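You operate a simulated robot arm through the tools that you are given. There is no shell and no other tool. Be economical: measure what you need, move in short steps, check, and stop when the job is done.

You run a simulated robot arm. Do the job below in one go: nothing can be reset, and whatever is moved stays where it is left.

JOB
Wipe both dust streaks off the top of the drawer unit.
Fine: wood block into the open box, push the box back under the peg shelf; put the sponge back.
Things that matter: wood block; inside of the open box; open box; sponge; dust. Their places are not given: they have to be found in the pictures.

It is judged by the outcome, as a careful person would: the job done as asked, and still so three seconds after it is handed in. It fails if anything else is knocked over, pushed out of place, dropped, spilled or broken.

ROBOT AND FRAMES
A 6-joint arm with a two-finger parallel gripper, fixed in place. Base frame: the origin is at the foot of the arm, x ahead of it, y to its left, z up; the work surface is at about z = 0.8. Units: m, rad, N and s.
With the tool pointing down near the work surface it reaches from about 0.32 to 0.7 m from the base axis. Its first joint turns from -2.897 to 2.897 rad. Payload 4.1 kg.
Tool frame: the origin (TCP) lies between the finger pads and is the grasp point; the fingertips stand 0.023 m ahead of it; z points along the fingers, y is the line along which they close. The gripper opens to 0.094 m. The fingers are 0.038 m wide and 0.01 m thick; the gripper's body (0.054 by 0.096 m) begins 0.039 m behind the TCP.
Orientation is that of the tool frame in the base frame, as a unit quaternion [w, x, y, z]. With the fingers straight down and closing along the base's y, the tool's x points along the base's -x, its y along +y and its z along -z.

CONTROLS
- The arm moves only by the tool nudge_tool. Its argument "increments" is a list of rows, each a list of 3 entries, a list of its own where there are three numbers: the shift along the tool's x, y, z in units of 50 mm (1.0 is 50 mm), then the turn, a rotation vector about the tool's x, y, z in units of 4 degrees (1.0 is 4 degrees), then the gripper command, from -1 (fully open) to 1 (shut), values between in proportion. In form: [[[tx, ty, tz], [ax, ay, az], jaw], ...]. A call has 1 to 8 rows; each row shifts and turns the commanded pose from where the row before left it, along the tool's axes as they then stand. A call with a number of a shift or a turn outside -1 to 1 is refused whole. A row lasts 0.2 s, in which the tool goes at most 0.05 m and 0.15 rad; a call with a longer step from one row to the next is refused whole, and so is a gripper value outside its range. Where a pose cannot be reached the arm comes as near as it can. A force on the tool above 40 N (or 10 N above the force at the start of the call, whichever is more), or a blocked arm, ends the call early, and 0.2 s more pass. The fingers move at their own pace (about 0.045 m/s each) and stop on an object; they squeeze with about 42 N. The grip force told is the motor's: it shows also when the fingers shut on nothing. Time passes only in rows, and 0.2 s behind the last, so rows that do not move let the fingers close. It gives the time, the measured TCP pose, the force on the tool (base axes), the opening and the grip force at its end, in the units of the frame above (readings bear some noise).
- Cameras (640 x 400 px; columns grow to the right, rows downward): "scene" is fixed at [0.4023, 0.6505, 1.5602]; the picture's right is [-1.00, -0.07, 0.00], its down [-0.06, 0.82, -0.56] and it looks along [0.04, -0.56, -0.83] (base axes); focal length 338 px, centre (320, 200). "wrist" rides on the gripper at [-0.039, 0, -0.044] in the tool frame; the picture's right is [0.00, -1.00, 0.00], its down [0.97, 0.00, -0.24] and it looks along [0.24, 0.00, 0.97] (tool axes); focal length 218 px, centre (320, 200).
- camera(camera): a new picture of that camera. No time passes.
- raise_lower(by): slides the trunk up (or, below 0, down) by that many m; the arm rides with it, the base frame stays. It gives what a move gives, with no picture.
- pixel_to_xyz(camera, pixels): there is no depth. For up to 12 entries [column, row, z] of the newest picture of that camera ("zoom" is the newest enlarged one), the place [x, y] in the base frame at which the ray of that pixel passes the height z, good to about 0.003 m. No time passes.
- close_up(camera, box): a new picture of the part [left, top, right, bottom] of that camera's present view, enlarged. No time passes.
- finish_job(): hands the job in; it is judged then, once.

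Go step by step. Measure first, check grasps and placings, and put right what went wrong. The budget is 80 turns and 34 pictures, counting those below and the enlarged ones. Unless the task says otherwise, let go and move clear before handing in, and close with one line.

The tools are called after "Emit:" as a command line: name --argument value ..., lists and objects as JSON in quotes. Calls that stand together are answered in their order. nudge_tool: Moves the arm, as the interface text tells. Its arguments: {"type":"object","properties":{"increments":{"type":"array"}},"required":["increments"]} The other tools are called the same way: raise_lower (by) slides the trunk up or down; camera (camera) takes a picture; pixel_to_xyz (camera, pixels) gives the place at which the rays of pixels pass given heights; close_up (camera, box) takes an enlarged picture of a part of a camera's view; finish_job () hands the job in.

At the start:

```text
time: 0.0
ee_pos: [0.3759, 0.317, 1.1437]
tcp_rot: [-0.001, 0.0, 1.0, 0.0]
force: [1.3, 0.2, -0.3]
width: 0.0941
grip_force: 0.1
trunk travel left (down, up): [-0.525, 0.065]
```

scene: 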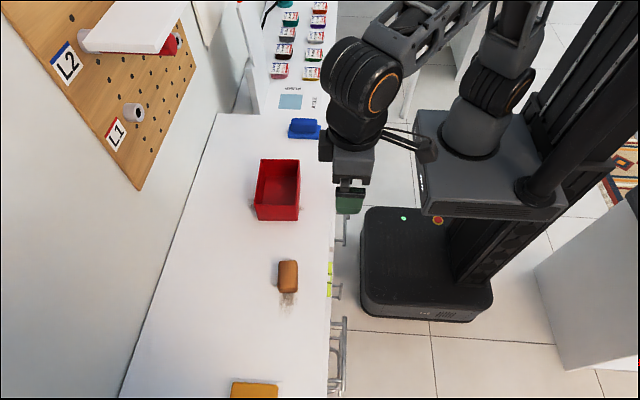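
wrist: 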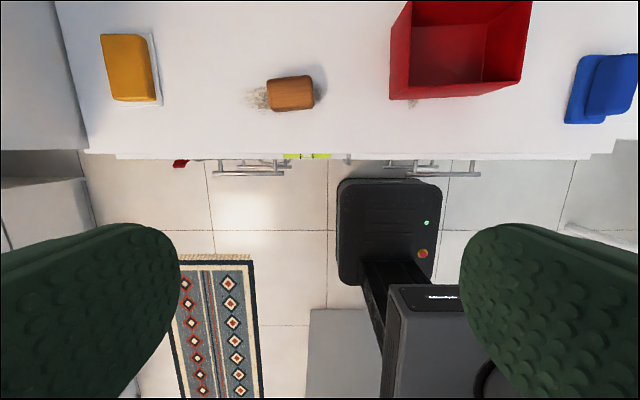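

The scene shows a red open box (277,190), a brown block (288,277) with dust near it, a yellow item (255,390) and a blue item (304,128). I'll enlarge for details.

Emit:
close_up --camera "scene" --box '[200, 100, 360, 200]'

Emit:
close_up --camera "scene" --box '[200, 200, 360, 300]'

Emit:
close_up --camera "wrist" --box '[60, 0, 640, 160]'

Emit:
close_up --camera "scene" --box '[0, 0, 240, 200]'

```text
4.00 times, centred on (280, 150) of scene
```

zoom: 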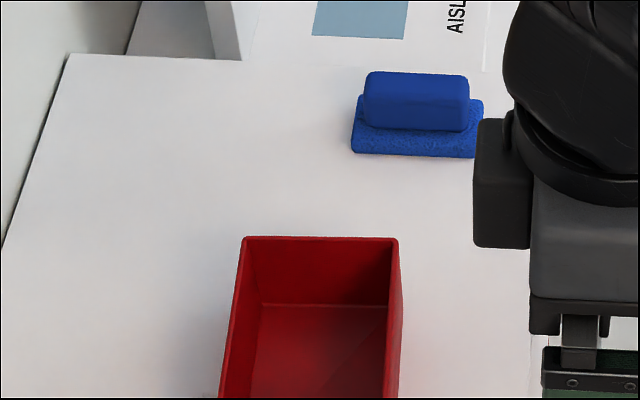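

```text
4.00 times, centred on (280, 250) of scene
```

zoom: 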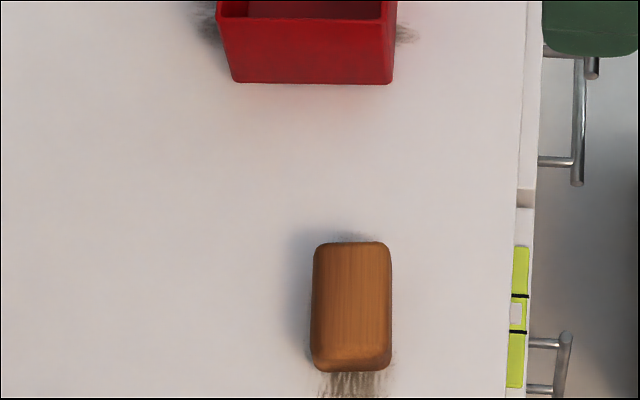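

```text
1.10 times, centred on (350, 80) of wrist
```

zoom: 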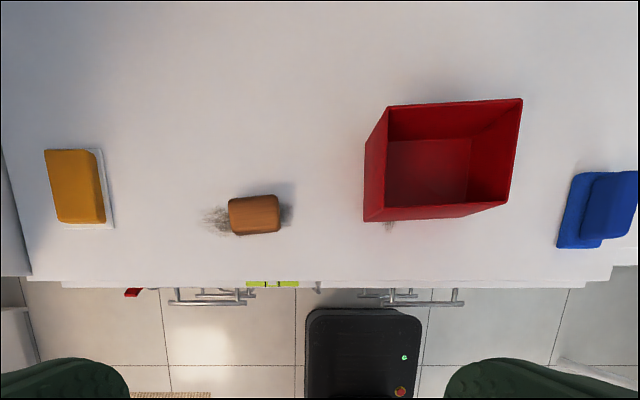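

```text
2.00 times, centred on (120, 100) of scene
```

zoom: 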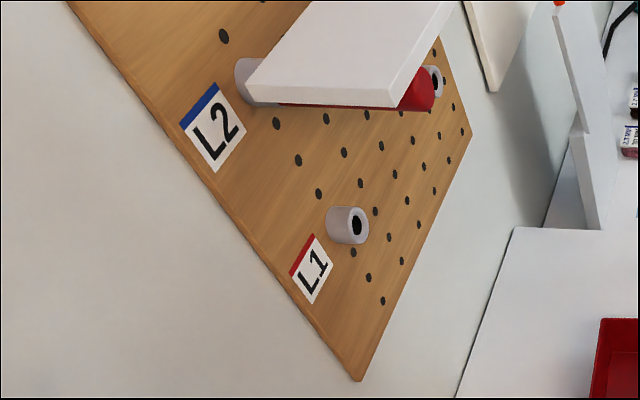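

Dust lies under the block (runs along y) and under the box (sticks out on both x sides). I need to tell which of yellow/blue is the sponge, so I zoom on both and measure.

Emit:
close_up --camera "wrist" --box '[80, 10, 240, 110]'

Emit:
close_up --camera "wrist" --box '[520, 30, 640, 130]'

Emit:
pixel_to_xyz --camera "scene" --pixels '[[278, 293, 0.8], [298, 293, 0.8], [288, 260, 0.83], [258, 221, 0.8], [298, 221, 0.8], [254, 206, 0.87], [299, 206, 0.87], [261, 160, 0.87], [299, 160, 0.87], [331, 300, 0.8], [120, 397, 0.8], [215, 114, 0.8]]'

Emit:
pixel_to_xyz --camera "wrist" --pixels '[[266, 80, 0.83], [314, 75, 0.83], [248, 98, 0.8], [326, 95, 0.8], [100, 35, 0.82], [111, 100, 0.82], [162, 105, 0.8], [391, 100, 0.8], [575, 55, 0.81], [566, 123, 0.81], [603, 123, 0.81], [85, 152, 0.8]]'

```text
4.00 times, centred on (160, 60) of wrist
```

zoom: 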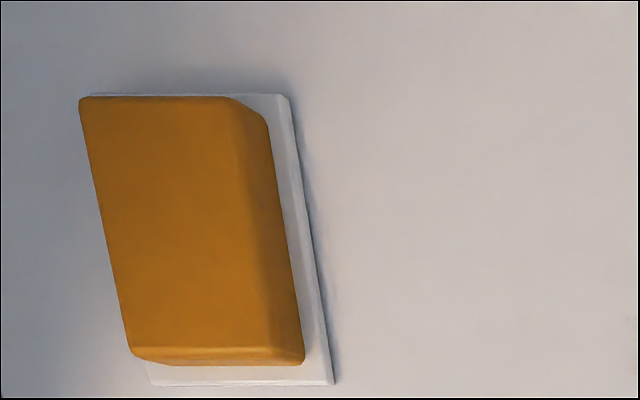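

```text
4.00 times, centred on (580, 80) of wrist
```

zoom: 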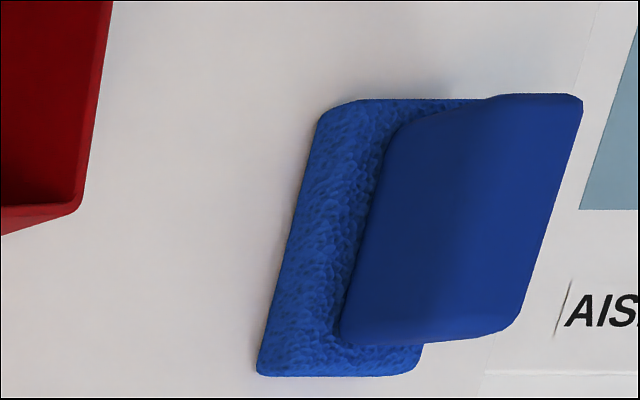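

```text
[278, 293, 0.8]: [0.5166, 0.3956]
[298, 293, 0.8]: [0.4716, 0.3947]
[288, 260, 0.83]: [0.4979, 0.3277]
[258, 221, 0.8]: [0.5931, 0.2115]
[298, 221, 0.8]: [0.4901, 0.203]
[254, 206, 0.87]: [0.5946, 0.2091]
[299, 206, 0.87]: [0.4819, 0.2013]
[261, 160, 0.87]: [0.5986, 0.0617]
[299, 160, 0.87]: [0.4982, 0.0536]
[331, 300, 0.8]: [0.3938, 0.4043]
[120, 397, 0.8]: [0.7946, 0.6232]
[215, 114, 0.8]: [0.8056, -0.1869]
```

```text
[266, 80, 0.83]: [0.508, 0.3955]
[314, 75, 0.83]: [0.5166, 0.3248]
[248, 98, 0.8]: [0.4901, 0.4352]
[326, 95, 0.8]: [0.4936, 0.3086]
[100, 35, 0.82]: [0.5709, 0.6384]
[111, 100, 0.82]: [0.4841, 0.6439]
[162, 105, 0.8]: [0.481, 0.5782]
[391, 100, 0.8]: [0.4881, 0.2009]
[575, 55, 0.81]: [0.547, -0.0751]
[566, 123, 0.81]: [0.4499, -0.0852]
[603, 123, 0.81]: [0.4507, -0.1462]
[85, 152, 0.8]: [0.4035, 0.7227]
```

The blue item has a textured foam pad with a grip and is in reach. The yellow one is about 0.8 m out, so blue is very likely the sponge; I'll verify later. First the block at about (0.494, 0.361): I go above it.

Emit:
nudge_tool --increments '[[[-0.393, 0.147, 0.813], [0, 0, 0], -1], [[-0.393, 0.147, 0.813], [0, 0, 0], -1], [[-0.393, 0.147, 0.813], [0, 0, 0], -1], [[-0.393, 0.147, 0.813], [0, 0, 0], -1], [[-0.393, 0.147, 0.813], [0, 0, 0], -1], [[-0.393, 0.147, 0.813], [0, 0, 0], -1], [[0, 0, 0], [0, 0, 0], -1]]'

Emit:
camera --camera "wrist"

```text
time: 1.6
ee_pos: [0.4931, 0.3594, 0.9016]
tcp_rot: [0.0, 0.001, 1.0, 0.0]
force: [0.4, -1.0, -0.1]
width: 0.094
grip_force: 0.0
trunk travel left (down, up): [-0.525, 0.065]
```

```text
25 pictures are left
```

wrist: 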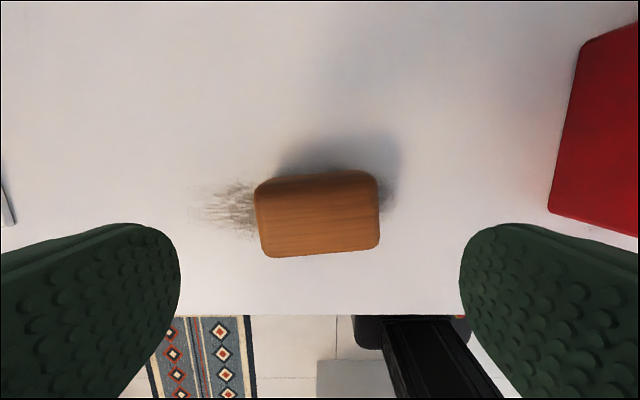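

Block is at pixels (255–380, 170–257), dust streak (190–395, 185–235). I'll measure.

Emit:
pixel_to_xyz --camera "wrist" --pixels '[[256, 190, 0.83], [376, 175, 0.83], [268, 256, 0.83], [379, 247, 0.83], [192, 190, 0.8], [192, 220, 0.8], [258, 235, 0.8], [396, 190, 0.8], [396, 205, 0.8], [240, 182, 0.8], [549, 210, 0.8], [583, 45, 0.87]]'

```text
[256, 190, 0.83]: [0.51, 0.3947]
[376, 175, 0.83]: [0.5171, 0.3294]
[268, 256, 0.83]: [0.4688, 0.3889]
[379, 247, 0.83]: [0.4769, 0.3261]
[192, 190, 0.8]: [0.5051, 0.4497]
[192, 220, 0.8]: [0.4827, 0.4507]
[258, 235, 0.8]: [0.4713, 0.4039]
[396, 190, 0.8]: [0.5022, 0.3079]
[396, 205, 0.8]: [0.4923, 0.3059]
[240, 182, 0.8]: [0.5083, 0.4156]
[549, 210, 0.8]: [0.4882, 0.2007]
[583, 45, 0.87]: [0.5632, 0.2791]
```

Block centre ≈(0.493, 0.360), turned about 6°. I align, descend to TCP 0.828 and close.

Emit:
nudge_tool --increments '[[[0, 0, 0.48], [0, 0, -0.8], -1], [[0, 0, 0.49], [0, 0, -0.8], -1], [[0, 0, 0.49], [0, 0, 0], -1], [[0, 0, 0], [0, 0, 0], 1], [[0, 0, 0], [0, 0, 0], 1], [[0, 0, 0], [0, 0, 0], 1], [[0, 0, 0], [0, 0, 0], 1]]'

```text
time: 3.2
ee_pos: [0.4949, 0.3617, 0.8288]
tcp_rot: [-0.001, -0.056, 0.998, -0.001]
force: [0.3, 0.2, 2.6]
width: 0.0692
grip_force: 42.3
trunk travel left (down, up): [-0.525, 0.065]
```

Grip width 0.069 confirms the block is held. Lift and carry over the box centre, about (0.542, 0.131).

Emit:
nudge_tool --increments '[[[0, 0, -0.8], [0, 0, 0], 1], [[0, 0, -0.8], [0, 0, 0], 1], [[0, 0, -0.8], [0, 0, 0], 1], [[-0.084, -0.94, 0], [0, 0, 0], 1], [[-0.084, -0.94, 0], [0, 0, 0], 1], [[-0.084, -0.94, 0], [0, 0, 0], 1], [[-0.084, -0.94, 0], [0, 0, 0], 1], [[-0.084, -0.94, 0], [0, 0, 0], 1]]'

Emit:
camera --camera "wrist"

Emit:
camera --camera "scene"

```text
time: 5.0
ee_pos: [0.54, 0.1282, 0.9475]
tcp_rot: [0.0, -0.056, 0.998, 0.0]
force: [-0.8, 0.2, 0.0]
width: 0.0694
grip_force: 42.4
trunk travel left (down, up): [-0.525, 0.065]
```

```text
24 pictures are left
```

wrist: 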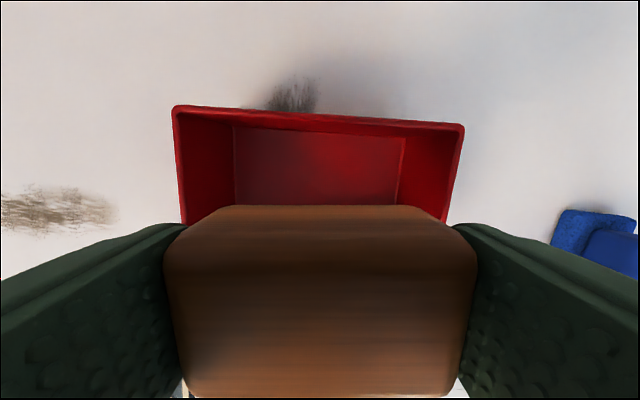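

```text
23 pictures are left
```

scene: 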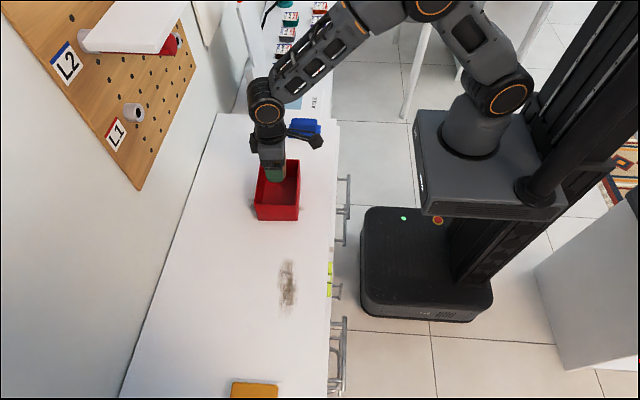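

Block hangs over the box. I check the box edges (178,107), (462,127) and interior floor before lowering.

Emit:
pixel_to_xyz --camera "wrist" --pixels '[[178, 107, 0.87], [462, 127, 0.87], [186, 222, 0.87], [445, 220, 0.87], [235, 127, 0.805], [404, 138, 0.805], [270, 108, 0.8], [317, 112, 0.8], [295, 80, 0.8], [185, 118, 0.87]]'

Emit:
pixel_to_xyz --camera "scene" --pixels '[[258, 221, 0.8], [297, 221, 0.8], [254, 206, 0.87], [299, 206, 0.87], [299, 160, 0.87], [261, 160, 0.87], [288, 262, 0.8], [286, 311, 0.8]]'

```text
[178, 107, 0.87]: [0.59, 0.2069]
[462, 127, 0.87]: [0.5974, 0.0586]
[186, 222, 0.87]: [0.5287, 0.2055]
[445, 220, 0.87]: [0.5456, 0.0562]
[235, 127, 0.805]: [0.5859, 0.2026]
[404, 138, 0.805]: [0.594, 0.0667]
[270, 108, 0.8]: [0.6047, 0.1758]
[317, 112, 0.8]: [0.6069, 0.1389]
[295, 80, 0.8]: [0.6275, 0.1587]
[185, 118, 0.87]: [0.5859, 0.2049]
```

```text
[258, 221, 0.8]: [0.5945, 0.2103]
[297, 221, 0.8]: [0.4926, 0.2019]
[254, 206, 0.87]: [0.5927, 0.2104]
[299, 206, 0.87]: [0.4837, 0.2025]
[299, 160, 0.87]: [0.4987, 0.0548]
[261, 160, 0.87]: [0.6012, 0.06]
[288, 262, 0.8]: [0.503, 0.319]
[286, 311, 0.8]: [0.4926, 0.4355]
```

Block centred within the box opening. Lower to TCP ≈0.839, then open partly.

Emit:
nudge_tool --increments '[[[-0.04, 0.06, 0.72], [0, 0, 0], 1], [[0, 0, 0.72], [0, 0, 0], 1], [[0, 0, 0.72], [0, 0, 0], 1], [[0, 0, 0], [0, 0, 0], 1]]'

```text
time: 6.0
ee_pos: [0.5426, 0.1321, 0.8389]
tcp_rot: [-0.001, -0.055, 0.998, 0.0]
force: [0.2, -0.4, -0.9]
width: 0.0691
grip_force: 42.1
trunk travel left (down, up): [-0.525, 0.065]
```

Emit:
nudge_tool --increments '[[[0, 0, 0.1], [0, 0, 0], 1], [[0, 0, 0], [0, 0, 0], -0.75], [[0, 0, 0], [0, 0, 0], -0.75], [[0, 0, -0.8], [0, 0, 0], -0.75], [[0, 0, -0.8], [0, 0, 0], -0.75], [[0, 0, -0.8], [0, 0, 0], -0.75]]'

Emit:
camera --camera "wrist"

```text
time: 7.4
ee_pos: [0.5425, 0.1326, 0.9549]
tcp_rot: [0.0, -0.056, 0.998, 0.0]
force: [0.0, -1.1, 0.2]
width: 0.0825
grip_force: 0.1
trunk travel left (down, up): [-0.525, 0.065]
```

```text
22 pictures are left
```

wrist: 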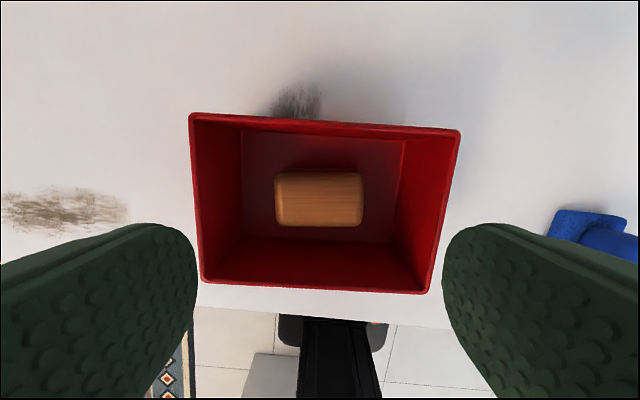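

The block lies in the box. Now I'll first shift the box −y about 0.055 so it sits well inside the shelf's span (≈−0.13…0.21): straighten yaw and go to the +y side of the box.

Emit:
nudge_tool --increments '[[[0, 0, 0], [0, 0, 0.8], -1], [[0, 0, 0], [0, 0, 0.8], -1], [[0, 0.98, 0], [0, 0, 0], -1], [[0, 0.98, 0], [0, 0, 0], -1], [[0, 0.98, 0], [0, 0, 0], -1], [[0, 0, 0.82], [0, 0, 0], -1], [[0, 0, 0.82], [0, 0, 0], -1], [[0, 0, 0.82], [0, 0, 0], -1]]'

```text
time: 9.2
ee_pos: [0.5432, 0.2803, 0.8315]
tcp_rot: [0.0, 0.001, 1.0, 0.0]
force: [0.6, 0.8, 0.0]
width: 0.0941
grip_force: 0.2
trunk travel left (down, up): [-0.525, 0.065]
```

In place beside the box; pushing −y gently by 0.072 m, then backing off.

Emit:
nudge_tool --increments '[[[0, -0.24, 0], [0, 0, 0], -1], [[0, -0.24, 0], [0, 0, 0], -1], [[0, -0.24, 0], [0, 0, 0], -1], [[0, -0.24, 0], [0, 0, 0], -1], [[0, -0.24, 0], [0, 0, 0], -1], [[0, -0.24, 0], [0, 0, 0], -1], [[0, 0, 0], [0, 0, 0], -1]]'

Emit:
camera --camera "scene"

```text
time: 10.8
ee_pos: [0.543, 0.2077, 0.8328]
tcp_rot: [0.0, 0.002, 1.0, -0.001]
force: [0.1, 0.1, -0.3]
width: 0.094
grip_force: 0.0
trunk travel left (down, up): [-0.525, 0.065]
```

```text
21 pictures are left
```

scene: 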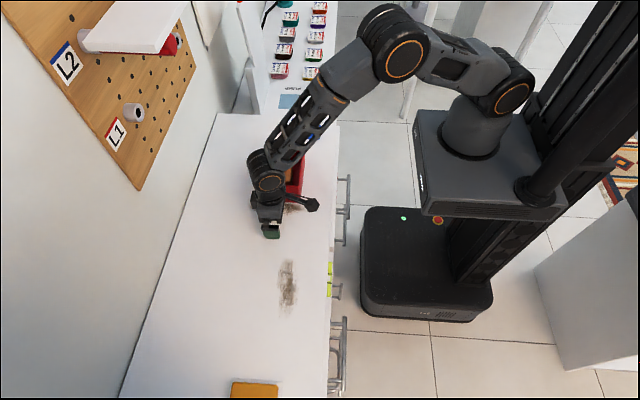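

Box shifted. Retreat, lift, and go over to the robot side of the box for the +x push.

Emit:
nudge_tool --increments '[[[0, 0.4, 0], [0, 0, 0], -1], [[0, 0, -0.85], [0, 0, 0], -1], [[0, 0, -0.85], [0, 0, 0], -1], [[0, 0, -0.85], [0, 0, 0], -1], [[0.615, -0.765, 0], [0, 0, 0], -1], [[0.615, -0.765, 0], [0, 0, 0], -1], [[0.615, -0.765, 0], [0, 0, 0], -1], [[0.615, -0.765, 0], [0, 0, 0], -1]]'

Emit:
camera --camera "wrist"

Emit:
camera --camera "scene"

```text
time: 12.6
ee_pos: [0.4184, 0.0756, 0.9591]
tcp_rot: [0.0, 0.001, 1.0, 0.0]
force: [-0.4, -0.5, 0.1]
width: 0.0942
grip_force: 0.1
trunk travel left (down, up): [-0.525, 0.065]
```

```text
20 pictures are left
```

wrist: 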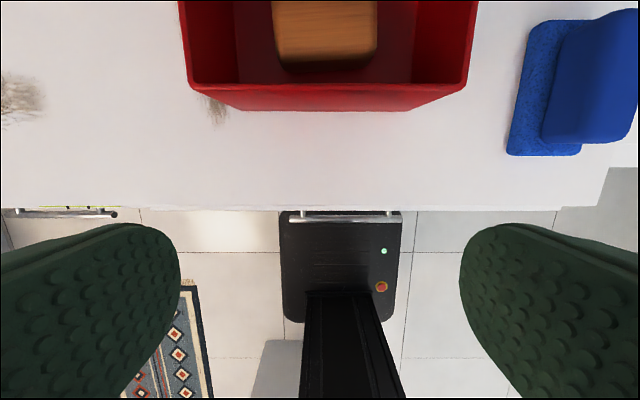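

```text
19 pictures are left
```

scene: 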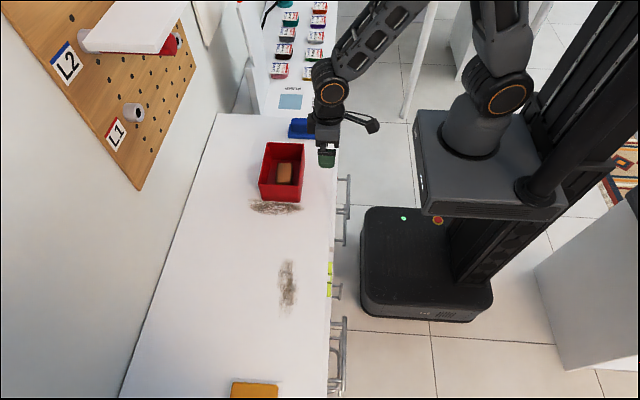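

The box moved off the second streak (250–300, 200–215), and it's squared. Measuring box, streak and sponge.

Emit:
pixel_to_xyz --camera "wrist" --pixels '[[245, 110, 0.8], [408, 110, 0.8], [188, 84, 0.87], [468, 84, 0.87], [527, 20, 0.81], [506, 153, 0.81], [579, 153, 0.81], [541, 140, 0.83], [630, 142, 0.84]]'

Emit:
pixel_to_xyz --camera "scene" --pixels '[[250, 205, 0.8], [301, 209, 0.8], [270, 201, 0.8], [275, 215, 0.8], [260, 196, 0.8], [300, 201, 0.8], [286, 259, 0.8], [286, 314, 0.8], [278, 295, 0.8], [299, 295, 0.8]]'

Emit:
close_up --camera "wrist" --box '[480, 0, 640, 180]'

```text
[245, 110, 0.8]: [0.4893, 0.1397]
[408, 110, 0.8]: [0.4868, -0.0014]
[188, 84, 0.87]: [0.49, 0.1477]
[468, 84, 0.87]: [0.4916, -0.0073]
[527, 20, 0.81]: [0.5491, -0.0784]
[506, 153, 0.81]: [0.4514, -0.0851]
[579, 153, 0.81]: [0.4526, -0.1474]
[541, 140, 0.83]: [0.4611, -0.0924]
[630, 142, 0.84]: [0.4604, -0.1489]
```

```text
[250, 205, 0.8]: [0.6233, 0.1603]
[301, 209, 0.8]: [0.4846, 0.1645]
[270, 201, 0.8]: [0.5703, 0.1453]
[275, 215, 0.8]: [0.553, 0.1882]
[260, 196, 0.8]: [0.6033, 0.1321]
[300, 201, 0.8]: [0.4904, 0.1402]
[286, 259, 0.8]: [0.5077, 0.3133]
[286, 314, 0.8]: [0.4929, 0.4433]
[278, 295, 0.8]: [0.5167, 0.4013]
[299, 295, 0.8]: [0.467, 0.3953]
```

```text
2.22 times, centred on (560, 90) of wrist
```

zoom: 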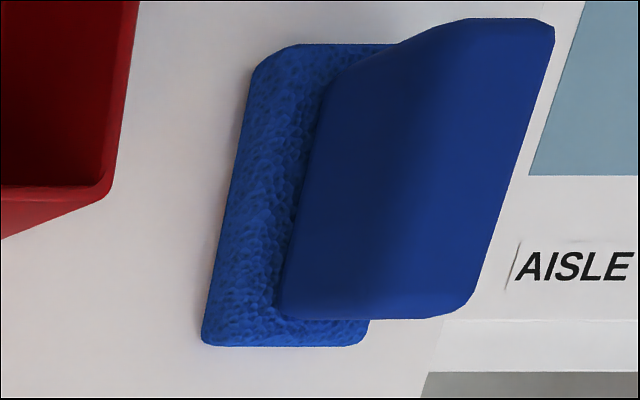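

Box near face x≈0.489, y centre ≈0.070. I tilt the tool 30° (fingers forward) so the wrist stays clear of the pegs and shelf during the push.

Emit:
nudge_tool --increments '[[[0, -0.1, 0], [0, -0.9375, 0], -1], [[0, 0, 0], [0, -0.9375, 0], -1], [[0, 0, 0], [0, -0.9375, 0], -1], [[0, 0, 0], [0, -0.9375, 0], -1], [[0, 0, 0], [0, -0.9375, 0], -1], [[0, 0, 0], [0, -0.9375, 0], -1], [[0, 0, 0], [0, -0.9375, 0], -1], [[0, 0, 0], [0, -0.9375, 0], -1]]'

```text
time: 14.4
ee_pos: [0.4197, 0.0661, 0.9584]
tcp_rot: [0.224, 0.004, 0.975, -0.01]
force: [-0.4, 0.1, -0.6]
width: 0.0941
grip_force: 0.1
out of reach, approached as far as the arm can: row 8
trunk travel left (down, up): [-0.525, 0.065]
```

Tilt reached is about 26°, good enough. Lower straight down by about 0.115.

Emit:
nudge_tool --increments '[[[0.26, 0.02, 0.52], [0, 0, 0], -1], [[0.26, 0.02, 0.52], [0, 0, 0], -1], [[0.26, 0.02, 0.52], [0, 0, 0], -1], [[0.2, 0.02, 0.4], [0, 0, 0], -1], [[0, 0, 0], [0, 0, 0], -1]]'

```text
time: 15.6
ee_pos: [0.4198, 0.0692, 0.8492]
tcp_rot: [0.224, 0.003, 0.975, -0.009]
force: [-0.4, 0.0, -0.6]
width: 0.094
grip_force: 0.1
trunk travel left (down, up): [-0.525, 0.065]
```

Now push +x in slow rows; first 0.13 m.

Emit:
nudge_tool --increments '[[[-0.46, 0, 0.4], [0, 0, 0], -1], [[-0.36, 0, 0.175], [0, 0, 0], -1], [[-0.36, 0, 0.175], [0, 0, 0], -1], [[-0.36, 0, 0.175], [0, 0, 0], -1], [[-0.36, 0, 0.175], [0, 0, 0], -1], [[-0.36, 0, 0.175], [0, 0, 0], -1], [[0, 0, 0], [0, 0, 0], -1]]'

Emit:
camera --camera "scene"

```text
time: 17.2
ee_pos: [0.5479, 0.0669, 0.8413]
tcp_rot: [0.224, 0.003, 0.974, -0.01]
force: [0.6, 0.2, -0.3]
width: 0.0941
grip_force: 0.1
trunk travel left (down, up): [-0.525, 0.065]
```

```text
17 pictures are left
```

scene: 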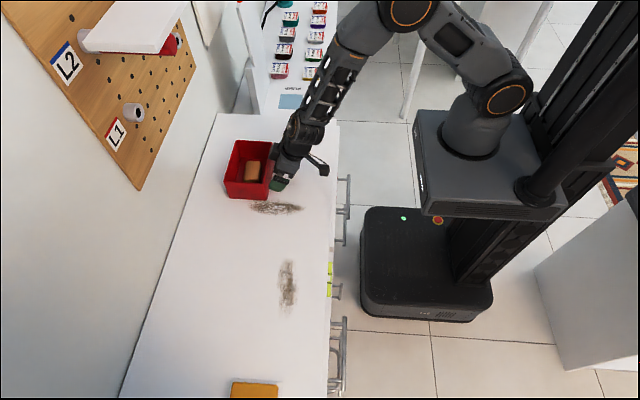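

Box is sliding well. Continue 0.085 m and check.

Emit:
nudge_tool --increments '[[[-0.306, 0, 0.149], [0, 0, 0], -1], [[-0.306, 0, 0.149], [0, 0, 0], -1], [[-0.306, 0, 0.149], [0, 0, 0], -1], [[-0.306, 0, 0.149], [0, 0, 0], -1], [[-0.306, 0, 0.149], [0, 0, 0], -1], [[0, 0, 0], [0, 0, 0], -1]]'

Emit:
close_up --camera "scene" --box '[100, 80, 340, 230]'

```text
time: 18.6
ee_pos: [0.633, 0.0667, 0.8415]
tcp_rot: [0.224, 0.003, 0.975, -0.009]
force: [0.5, -0.9, 0.3]
width: 0.094
grip_force: 0.1
trunk travel left (down, up): [-0.525, 0.065]
```

```text
2.67 times, centred on (220, 155) of scene
```

zoom: 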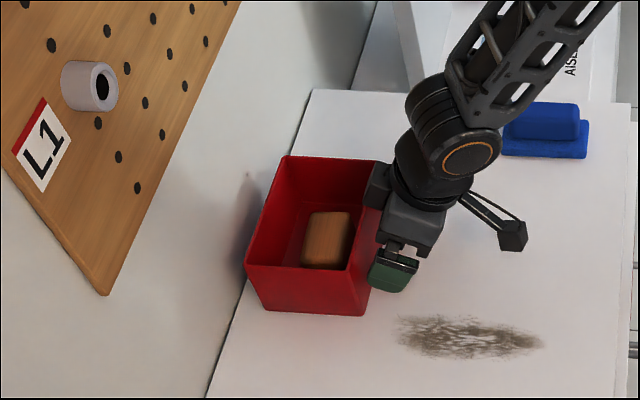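

Some gap remains to the wall (box base corner zoom (267,312), table back edge ≈(236,312)). Measuring.

Emit:
pixel_to_xyz --camera "zoom" --pixels '[[267, 312, 0.8], [365, 315, 0.8], [236, 312, 0.8], [245, 266, 0.87], [348, 270, 0.87], [283, 157, 0.87], [377, 162, 0.87], [315, 90, 0.8]]'

```text
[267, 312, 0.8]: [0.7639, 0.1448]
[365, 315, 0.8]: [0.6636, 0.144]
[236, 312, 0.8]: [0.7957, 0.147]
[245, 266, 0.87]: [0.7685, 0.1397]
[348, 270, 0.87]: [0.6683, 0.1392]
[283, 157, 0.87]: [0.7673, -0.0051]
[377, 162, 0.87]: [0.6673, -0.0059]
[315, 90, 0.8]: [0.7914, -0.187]
```

Box spans x 0.664–0.767; push 0.018 more, then retreat.

Emit:
nudge_tool --increments '[[[-0.162, 0, 0.079], [0, 0, 0], -1], [[-0.162, 0, 0.079], [0, 0, 0], -1], [[0, 0, 0], [0, 0, 0], -1], [[0.306, 0, -0.149], [0, 0, 0], -1], [[0.72, 0, -0.35], [0, 0, 0], -1], [[0.5, 0, -0.7], [0, 0, 0], -1], [[0.5, 0, -0.7], [0, 0, 0], -1], [[0.5, 0, -0.7], [0, 0, 0], -1]]'

Emit:
camera --camera "scene"

```text
time: 20.4
ee_pos: [0.4818, 0.0704, 0.9034]
tcp_rot: [0.224, 0.003, 0.974, -0.01]
force: [0.2, -1.6, -0.2]
width: 0.0938
grip_force: 0.1
trunk travel left (down, up): [-0.525, 0.065]
```

```text
15 pictures are left
```

scene: 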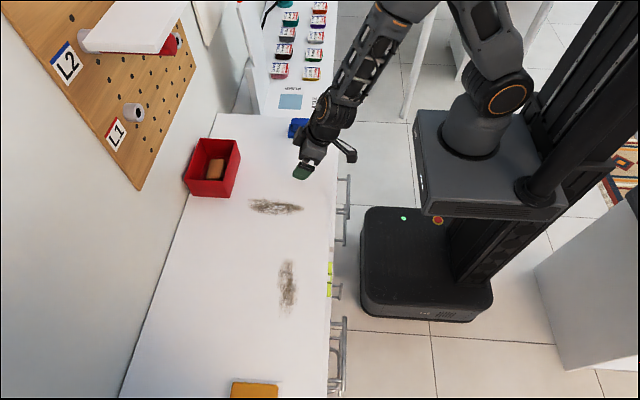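

Box is against the wall with block inside. Now I untilt and move above the sponge at about (0.50, −0.115) for a look.

Emit:
nudge_tool --increments '[[[-0.1, -0.53, -0.23], [0, 0.926, 0], -1], [[-0.1, -0.53, -0.23], [0, 0.926, 0], -1], [[-0.1, -0.53, -0.23], [0, 0.926, 0], -1], [[-0.1, -0.53, -0.23], [0, 0.926, 0], -1], [[-0.1, -0.53, -0.23], [0, 0.926, 0], -1], [[-0.1, -0.53, -0.23], [0, 0.926, 0], -1], [[-0.1, -0.53, -0.23], [0, 0.926, 0], -1], [[0, 0, 0], [0, 0, 0], -1]]'

Emit:
camera --camera "wrist"

Emit:
pixel_to_xyz --camera "scene" --pixels '[[192, 196, 0.8], [230, 198, 0.8], [240, 153, 0.87], [201, 139, 0.87]]'

```text
time: 22.2
ee_pos: [0.4937, -0.11, 0.9909]
tcp_rot: [0.0, 0.006, 1.0, -0.008]
force: [0.2, 0.2, -0.2]
width: 0.0939
grip_force: 0.0
out of reach, approached as far as the arm can: row 1
trunk travel left (down, up): [-0.525, 0.065]
```

```text
14 pictures are left
```

wrist: 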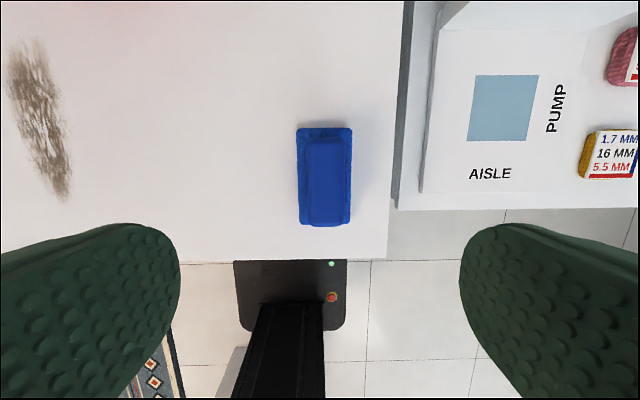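

```text
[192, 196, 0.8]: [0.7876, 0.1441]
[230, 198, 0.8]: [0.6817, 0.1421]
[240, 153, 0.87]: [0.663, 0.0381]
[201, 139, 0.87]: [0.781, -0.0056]
```

Sponge pad at pixels (297–351, 128–226). Measure its edges and enlarge for the grip.

Emit:
pixel_to_xyz --camera "wrist" --pixels '[[297, 130, 0.81], [300, 226, 0.81], [350, 225, 0.81], [351, 130, 0.81], [304, 140, 0.84], [349, 140, 0.84], [310, 222, 0.84], [345, 222, 0.84]]'

Emit:
close_up --camera "wrist" --box '[256, 110, 384, 240]'

Emit:
close_up --camera "scene" --box '[270, 100, 350, 150]'

```text
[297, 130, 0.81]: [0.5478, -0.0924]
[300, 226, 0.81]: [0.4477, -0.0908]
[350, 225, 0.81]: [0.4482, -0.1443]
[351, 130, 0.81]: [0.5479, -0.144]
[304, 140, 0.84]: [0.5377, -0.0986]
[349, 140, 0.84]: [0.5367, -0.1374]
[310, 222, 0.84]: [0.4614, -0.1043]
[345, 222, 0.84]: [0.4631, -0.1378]
```

```text
3.08 times, centred on (320, 175) of wrist
```

zoom: 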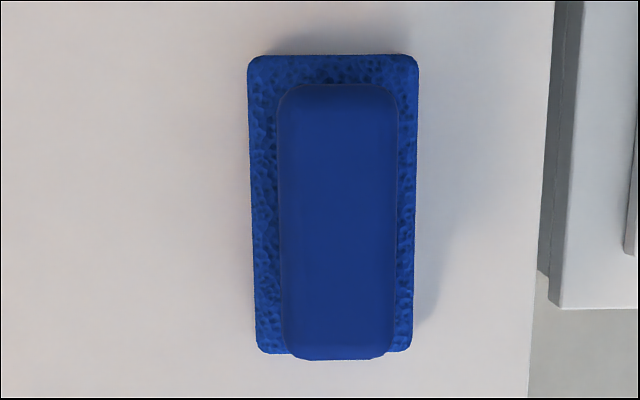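

```text
8.00 times, centred on (310, 125) of scene
```

zoom: 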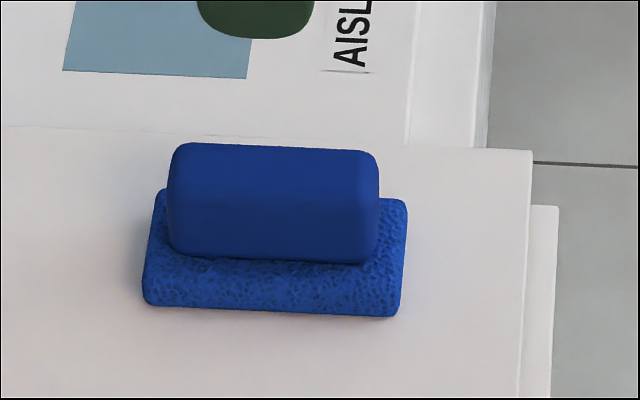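

It's clearly a foam sponge with a grip; pad centre (0.498, −0.118). I level the tool, descend to TCP 0.852 over the grip and close.

Emit:
nudge_tool --increments '[[[-0.086, -0.14, 0.5], [-0.23, 0, -0.17], -1], [[0, 0, 0.76], [0, 0, 0], -1], [[0, 0, 0.76], [0, 0, 0], -1], [[0, 0, 0.76], [0, 0, 0], -1], [[0, 0, 0], [0, 0, 0], -1]]'

Emit:
camera --camera "wrist"

```text
time: 23.4
ee_pos: [0.4978, -0.1177, 0.8514]
tcp_rot: [0.0, -0.001, 1.0, 0.0]
force: [-0.6, -0.7, -0.7]
width: 0.0938
grip_force: 0.0
trunk travel left (down, up): [-0.525, 0.065]
```

```text
11 pictures are left
```

wrist: 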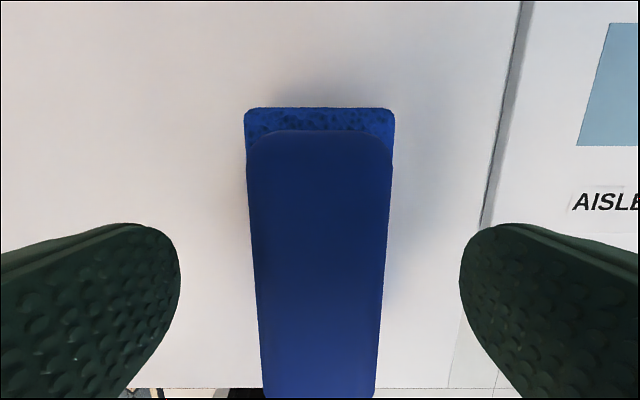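

Grip is centred between fingers. Close, note contact height, then lift.

Emit:
nudge_tool --increments '[[[0, 0, 0], [0, 0, 0], 1], [[0, 0, 0], [0, 0, 0], 1], [[0, 0, 0], [0, 0, 0], 1], [[0, 0, 0], [0, 0, 0], 1], [[0, 0, 0], [0, 0, 0], 1]]'

```text
time: 24.6
ee_pos: [0.4977, -0.1177, 0.8513]
tcp_rot: [0.001, -0.001, 1.0, -0.001]
force: [0.1, -0.6, 0.4]
width: 0.0331
grip_force: 42.2
trunk travel left (down, up): [-0.525, 0.065]
```

Sponge held (0.033 wide). Lift 0.06 and carry to the second streak at y≈0.15.

Emit:
nudge_tool --increments '[[[0, 0, -0.6], [0, 0, 0], 1], [[0, 0, -0.6], [0, 0, 0], 1], [[0, 0.9, 0], [0, 0, 0], 1], [[0, 0.9, 0], [0, 0, 0], 1], [[0, 0.9, 0], [0, 0, 0], 1], [[0, 0.9, 0], [0, 0, 0], 1], [[0, 0.9, 0], [0, 0, 0], 1], [[0, 0.86, 0], [0, 0, 0], 1]]'

```text
time: 26.4
ee_pos: [0.4975, 0.1511, 0.9113]
tcp_rot: [0.0, -0.001, 1.0, 0.0]
force: [-0.2, 0.8, -0.5]
width: 0.0333
grip_force: 42.1
trunk travel left (down, up): [-0.525, 0.065]
```

Lower onto the surface with light pressure.

Emit:
nudge_tool --increments '[[[0.3, 0, 0.6], [0, 0, 0], 1], [[0, 0, 0.55], [0, 0, 0], 1], [[0, 0, 0.08], [0, 0, 0], 1], [[0, 0, 0.04], [0, 0, 0], 1]]'

```text
time: 27.6
ee_pos: [0.4816, 0.1505, 0.851]
tcp_rot: [0.003, 0.0, 1.0, 0.0]
force: [-8.9, -3.6, 22.2]
width: 0.0335
grip_force: 41.7
trunk travel left (down, up): [-0.525, 0.065]
stopped in row 4: the force on the tool passed its limit (the readings are from after the stop); the commanded pose is now the measured one
```

Contact at z≈0.851 with about 22 N. Ease slightly and sweep in x over the streak.

Emit:
nudge_tool --increments '[[[-0.4, 0, -0.01], [0, 0, 0], 1], [[-0.5, 0, 0], [0, 0, 0], 1], [[-0.5, 0, 0], [0, 0, 0], 1], [[-0.5, 0, 0], [0, 0, 0], 1], [[-0.5, 0, 0], [0, 0, 0], 1], [[-0.2, 0, 0], [0, 0, 0], 1]]'

```text
time: 29.0
ee_pos: [0.6127, 0.1521, 0.851]
tcp_rot: [0.003, -0.001, 1.0, 0.0]
force: [-6.9, 0.4, 10.8]
width: 0.0333
grip_force: 41.6
trunk travel left (down, up): [-0.525, 0.065]
```

Good 10 N sliding contact. Shift to y≈0.176 and sweep back, then a middle pass.

Emit:
nudge_tool --increments '[[[0, 0.48, 0], [0, 0, 0], 1], [[0.5, 0, 0], [0, 0, 0], 1], [[0.5, 0, 0], [0, 0, 0], 1], [[0.5, 0, 0], [0, 0, 0], 1], [[0.5, 0, 0], [0, 0, 0], 1], [[0.5, 0, 0], [0, 0, 0], 1], [[0.3, -0.2, 0], [0, 0, 0], 1]]'

Emit:
nudge_tool --increments '[[[-0.4, -0.05, 0], [0, 0, 0], 1], [[-0.6, 0, 0], [0, 0, 0], 1], [[-0.6, 0, 0], [0, 0, 0], 1], [[-0.6, 0, 0], [0, 0, 0], 1], [[-0.4, 0, 0], [0, 0, 0], 1], [[0, 0, -0.6], [0, 0, 0], 1], [[0, 0.8, -0.5], [0, 0, 0], 1], [[0.2, 0.9, 0], [0, 0, 0], 1]]'

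Emit:
camera --camera "scene"

```text
time: 30.6
ee_pos: [0.4748, 0.1662, 0.8511]
tcp_rot: [0.005, -0.001, 1.0, 0.001]
force: [10.4, 8.7, 23.4]
width: 0.0331
grip_force: 41.8
trunk travel left (down, up): [-0.525, 0.065]
```

```text
time: 30.9
ee_pos: [0.4781, 0.1644, 0.8515]
tcp_rot: [0.0, -0.004, 1.0, -0.001]
force: [-13.7, 6.6, 20.8]
width: 0.0334
grip_force: 41.5
trunk travel left (down, up): [-0.525, 0.065]
stopped in row 1: the force on the tool passed its limit (the readings are from after the stop); the commanded pose is now the measured one
```

```text
10 pictures are left
```

scene: 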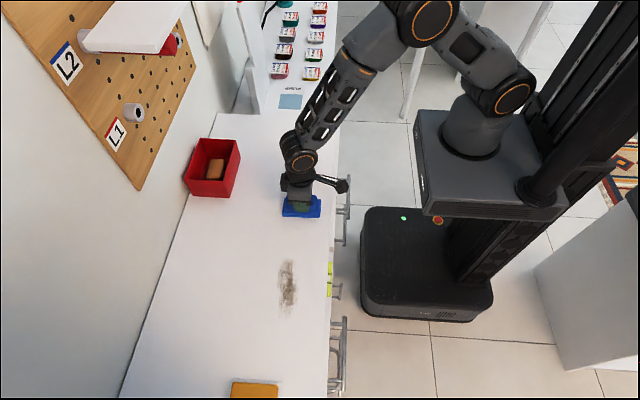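

The streak is gone where visible. Ease by 0.5 mm and finish the middle pass, then lift.

Emit:
nudge_tool --increments '[[[0, 0, -0.012], [0, 0, 0], 1], [[-0.3, -0.05, 0], [0, 0, 0], 1], [[-0.5, 0, 0], [0, 0, 0], 1], [[-0.5, 0, 0], [0, 0, 0], 1], [[-0.5, 0, 0], [0, 0, 0], 1], [[-0.5, 0, 0], [0, 0, 0], 1], [[0, 0, -0.5], [0, 0, 0], 1], [[0, 0, -0.5], [0, 0, 0], 1]]'

```text
time: 32.7
ee_pos: [0.5937, 0.1626, 0.8988]
tcp_rot: [-0.003, -0.004, 1.0, -0.002]
force: [0.3, -0.8, -0.6]
width: 0.0331
grip_force: 42.4
trunk travel left (down, up): [-0.525, 0.065]
```

Lifted. Move to the start of the first streak (0.492, 0.29) and lower.

Emit:
nudge_tool --increments '[[[0.51, 0.64, 0], [0, 0, 0], 1], [[0.51, 0.64, 0], [0, 0, 0], 1], [[0.51, 0.64, 0], [0, 0, 0], 1], [[0.51, 0.64, 0], [0, 0, 0], 1], [[0, 0, 0.5], [0, 0, 0], 1], [[0, 0, 0.4], [0, 0, 0], 1], [[0, 0, 0.04], [0, 0, 0], 1]]'

```text
time: 34.3
ee_pos: [0.4909, 0.2897, 0.8507]
tcp_rot: [-0.003, -0.003, 1.0, -0.001]
force: [0.2, -0.1, 0.3]
width: 0.0332
grip_force: 41.9
trunk travel left (down, up): [-0.525, 0.065]
```

No contact force yet; press a further 1 mm.

Emit:
nudge_tool --increments '[[[0, 0, 0.012], [0, 0, 0], 1], [[0, 0, 0.012], [0, 0, 0], 1]]'

```text
time: 34.9
ee_pos: [0.4915, 0.2905, 0.8525]
tcp_rot: [-0.001, -0.004, 1.0, -0.002]
force: [-1.0, -0.5, 3.6]
width: 0.0333
grip_force: 41.8
trunk travel left (down, up): [-0.525, 0.065]
```

Light contact now; press a touch more and sweep +y.

Emit:
nudge_tool --increments '[[[0, 0, 0.014], [0, 0, 0], 1], [[0, 0.5, 0], [0, 0, 0], 1], [[0, 0.5, 0], [0, 0, 0], 1], [[0, 0.5, 0], [0, 0, 0], 1], [[0, 0.5, 0], [0, 0, 0], 1], [[0, 0.5, 0], [0, 0, 0], 1], [[0, 0.5, 0], [0, 0, 0], 1], [[0, 0.35, 0], [0, 0, 0], 1]]'

```text
time: 36.7
ee_pos: [0.4892, 0.4563, 0.8505]
tcp_rot: [-0.002, -0.004, 1.0, 0.0]
force: [-1.3, -7.3, 9.1]
width: 0.0333
grip_force: 42.0
trunk travel left (down, up): [-0.525, 0.065]
```

Good contact (9 N). Sweep back −y, then lift aside to see.

Emit:
nudge_tool --increments '[[[-0.1, -0.4, 0], [0, 0, 0], 1], [[0, -0.5, 0], [0, 0, 0], 1], [[0, -0.5, 0], [0, 0, 0], 1], [[0, -0.5, 0], [0, 0, 0], 1], [[0, -0.5, 0], [0, 0, 0], 1], [[0, -0.5, 0], [0, 0, 0], 1], [[0, -0.5, 0], [0, 0, 0], 1], [[0, 0, -0.6], [0, 0, 0], 1]]'

Emit:
nudge_tool --increments '[[[0, -0.9, -0.4], [0, 0, 0], 1], [[0, -0.95, 0], [0, 0, 0], 1], [[0, -0.95, 0], [0, 0, 0], 1], [[0, -0.95, 0], [0, 0, 0], 1], [[0, -0.95, 0], [0, 0, 0], 1], [[0, -0.95, 0], [0, 0, 0], 1]]'

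Emit:
close_up --camera "scene" --box '[180, 180, 372, 330]'

```text
time: 38.5
ee_pos: [0.4947, 0.2863, 0.8784]
tcp_rot: [-0.004, -0.004, 1.0, -0.003]
force: [-0.4, 0.3, -0.8]
width: 0.0331
grip_force: 42.2
trunk travel left (down, up): [-0.525, 0.065]
```

```text
time: 39.9
ee_pos: [0.4983, 0.0052, 0.9007]
tcp_rot: [-0.003, -0.004, 1.0, -0.001]
force: [0.0, -0.2, -0.1]
width: 0.033
grip_force: 41.7
trunk travel left (down, up): [-0.525, 0.065]
```

```text
2.67 times, centred on (276, 255) of scene
```

zoom: 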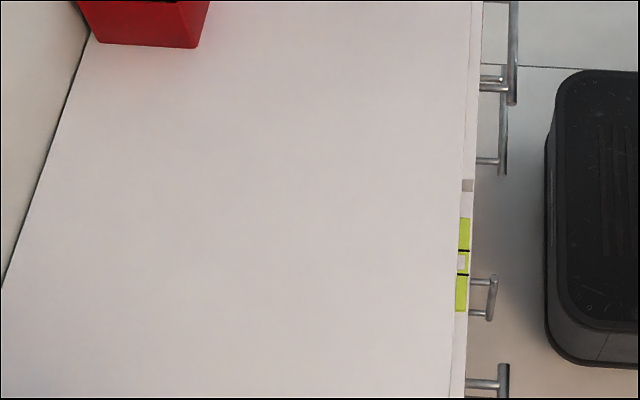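

Both streaks are gone. Return the sponge to its place (0.498, −0.118).

Emit:
nudge_tool --increments '[[[0, -0.82, 0], [0, -0.086, 0.115], 1], [[0, -0.82, 0], [0, 0, 0], 1], [[0, -0.82, 0], [0, 0, 0], 1], [[0, 0, 0], [0, 0, 0], 1], [[0, 0, 0.5], [0, 0, 0], 1], [[0, 0, 0.4], [0, 0, 0], 1], [[0, 0, 0.06], [0, 0, 0], 1]]'

```text
time: 41.5
ee_pos: [0.4987, -0.1178, 0.8525]
tcp_rot: [0.0, 0.001, 1.0, -0.002]
force: [0.9, 0.7, 0.1]
width: 0.0332
grip_force: 42.3
trunk travel left (down, up): [-0.525, 0.065]
```

Emit:
nudge_tool --increments '[[[0, 0, 0.02], [0, 0, 0], 1], [[0, 0, 0.01], [0, 0, 0], 1]]'

```text
time: 42.1
ee_pos: [0.4991, -0.1172, 0.852]
tcp_rot: [0.002, 0.001, 1.0, -0.002]
force: [0.8, -0.2, -0.3]
width: 0.0331
grip_force: 41.8
trunk travel left (down, up): [-0.525, 0.065]
```

Practically at the surface; a last millimetre, then release and lift.

Emit:
nudge_tool --increments '[[[0, 0, 0.02], [0, 0, 0], 1], [[0, 0, 0], [0, 0, 0], -1], [[0, 0, 0], [0, 0, 0], -1], [[0, 0, 0], [0, 0, 0], -1], [[0, 0, 0], [0, 0, 0], -1], [[0, 0, -0.7], [0, 0, 0], -1], [[0, 0, -0.9], [0, 0, 0], -1], [[0, 0, -0.9], [0, 0, 0], -1]]'

Emit:
nudge_tool --increments '[[[0.3, 0.9, -0.2], [0, 0, 0], -1], [[0.3, 0.9, -0.2], [0, 0, 0], -1], [[0.3, 0.9, -0.2], [0, 0, 0], -1], [[0.3, 0.9, -0.2], [0, 0, 0], -1]]'

Emit:
camera --camera "scene"

Emit:
camera --camera "wrist"

```text
time: 43.9
ee_pos: [0.4961, -0.1177, 0.9764]
tcp_rot: [0.0, 0.001, 1.0, -0.001]
force: [0.4, -0.2, 0.0]
width: 0.0941
grip_force: 0.0
trunk travel left (down, up): [-0.525, 0.065]
```

```text
time: 44.9
ee_pos: [0.4381, 0.0623, 1.0159]
tcp_rot: [0.0, 0.001, 1.0, -0.003]
force: [0.1, -0.6, 0.2]
width: 0.0939
grip_force: 0.1
trunk travel left (down, up): [-0.525, 0.065]
```

```text
8 pictures are left
```

scene: 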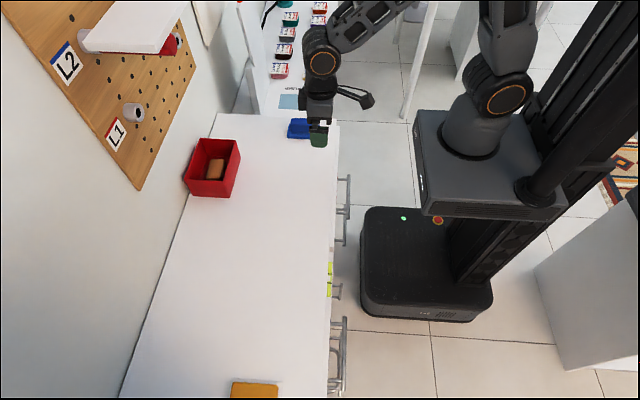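

```text
7 pictures are left
```

wrist: 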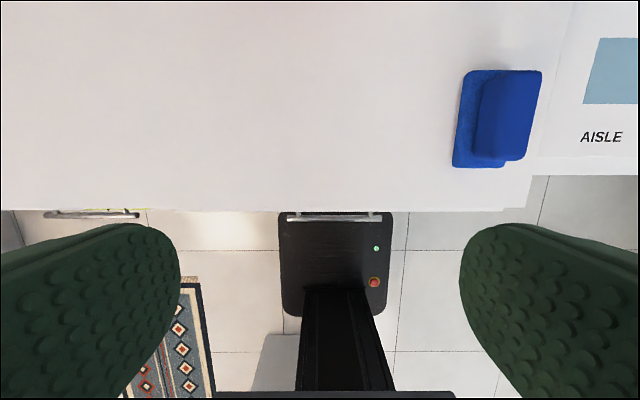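

The top is clean, the block is in the box at (212,168) under the shelf by the wall, and the sponge is back at (298,128). The arm is clear, so I hand in.

Emit:
finish_job

```text
The job is handed in.
```

I wiped both dust streaks off the drawer unit, put the wood block in the open box, pushed the box back against the wall under the peg shelf, and returned the sponge to where it started.
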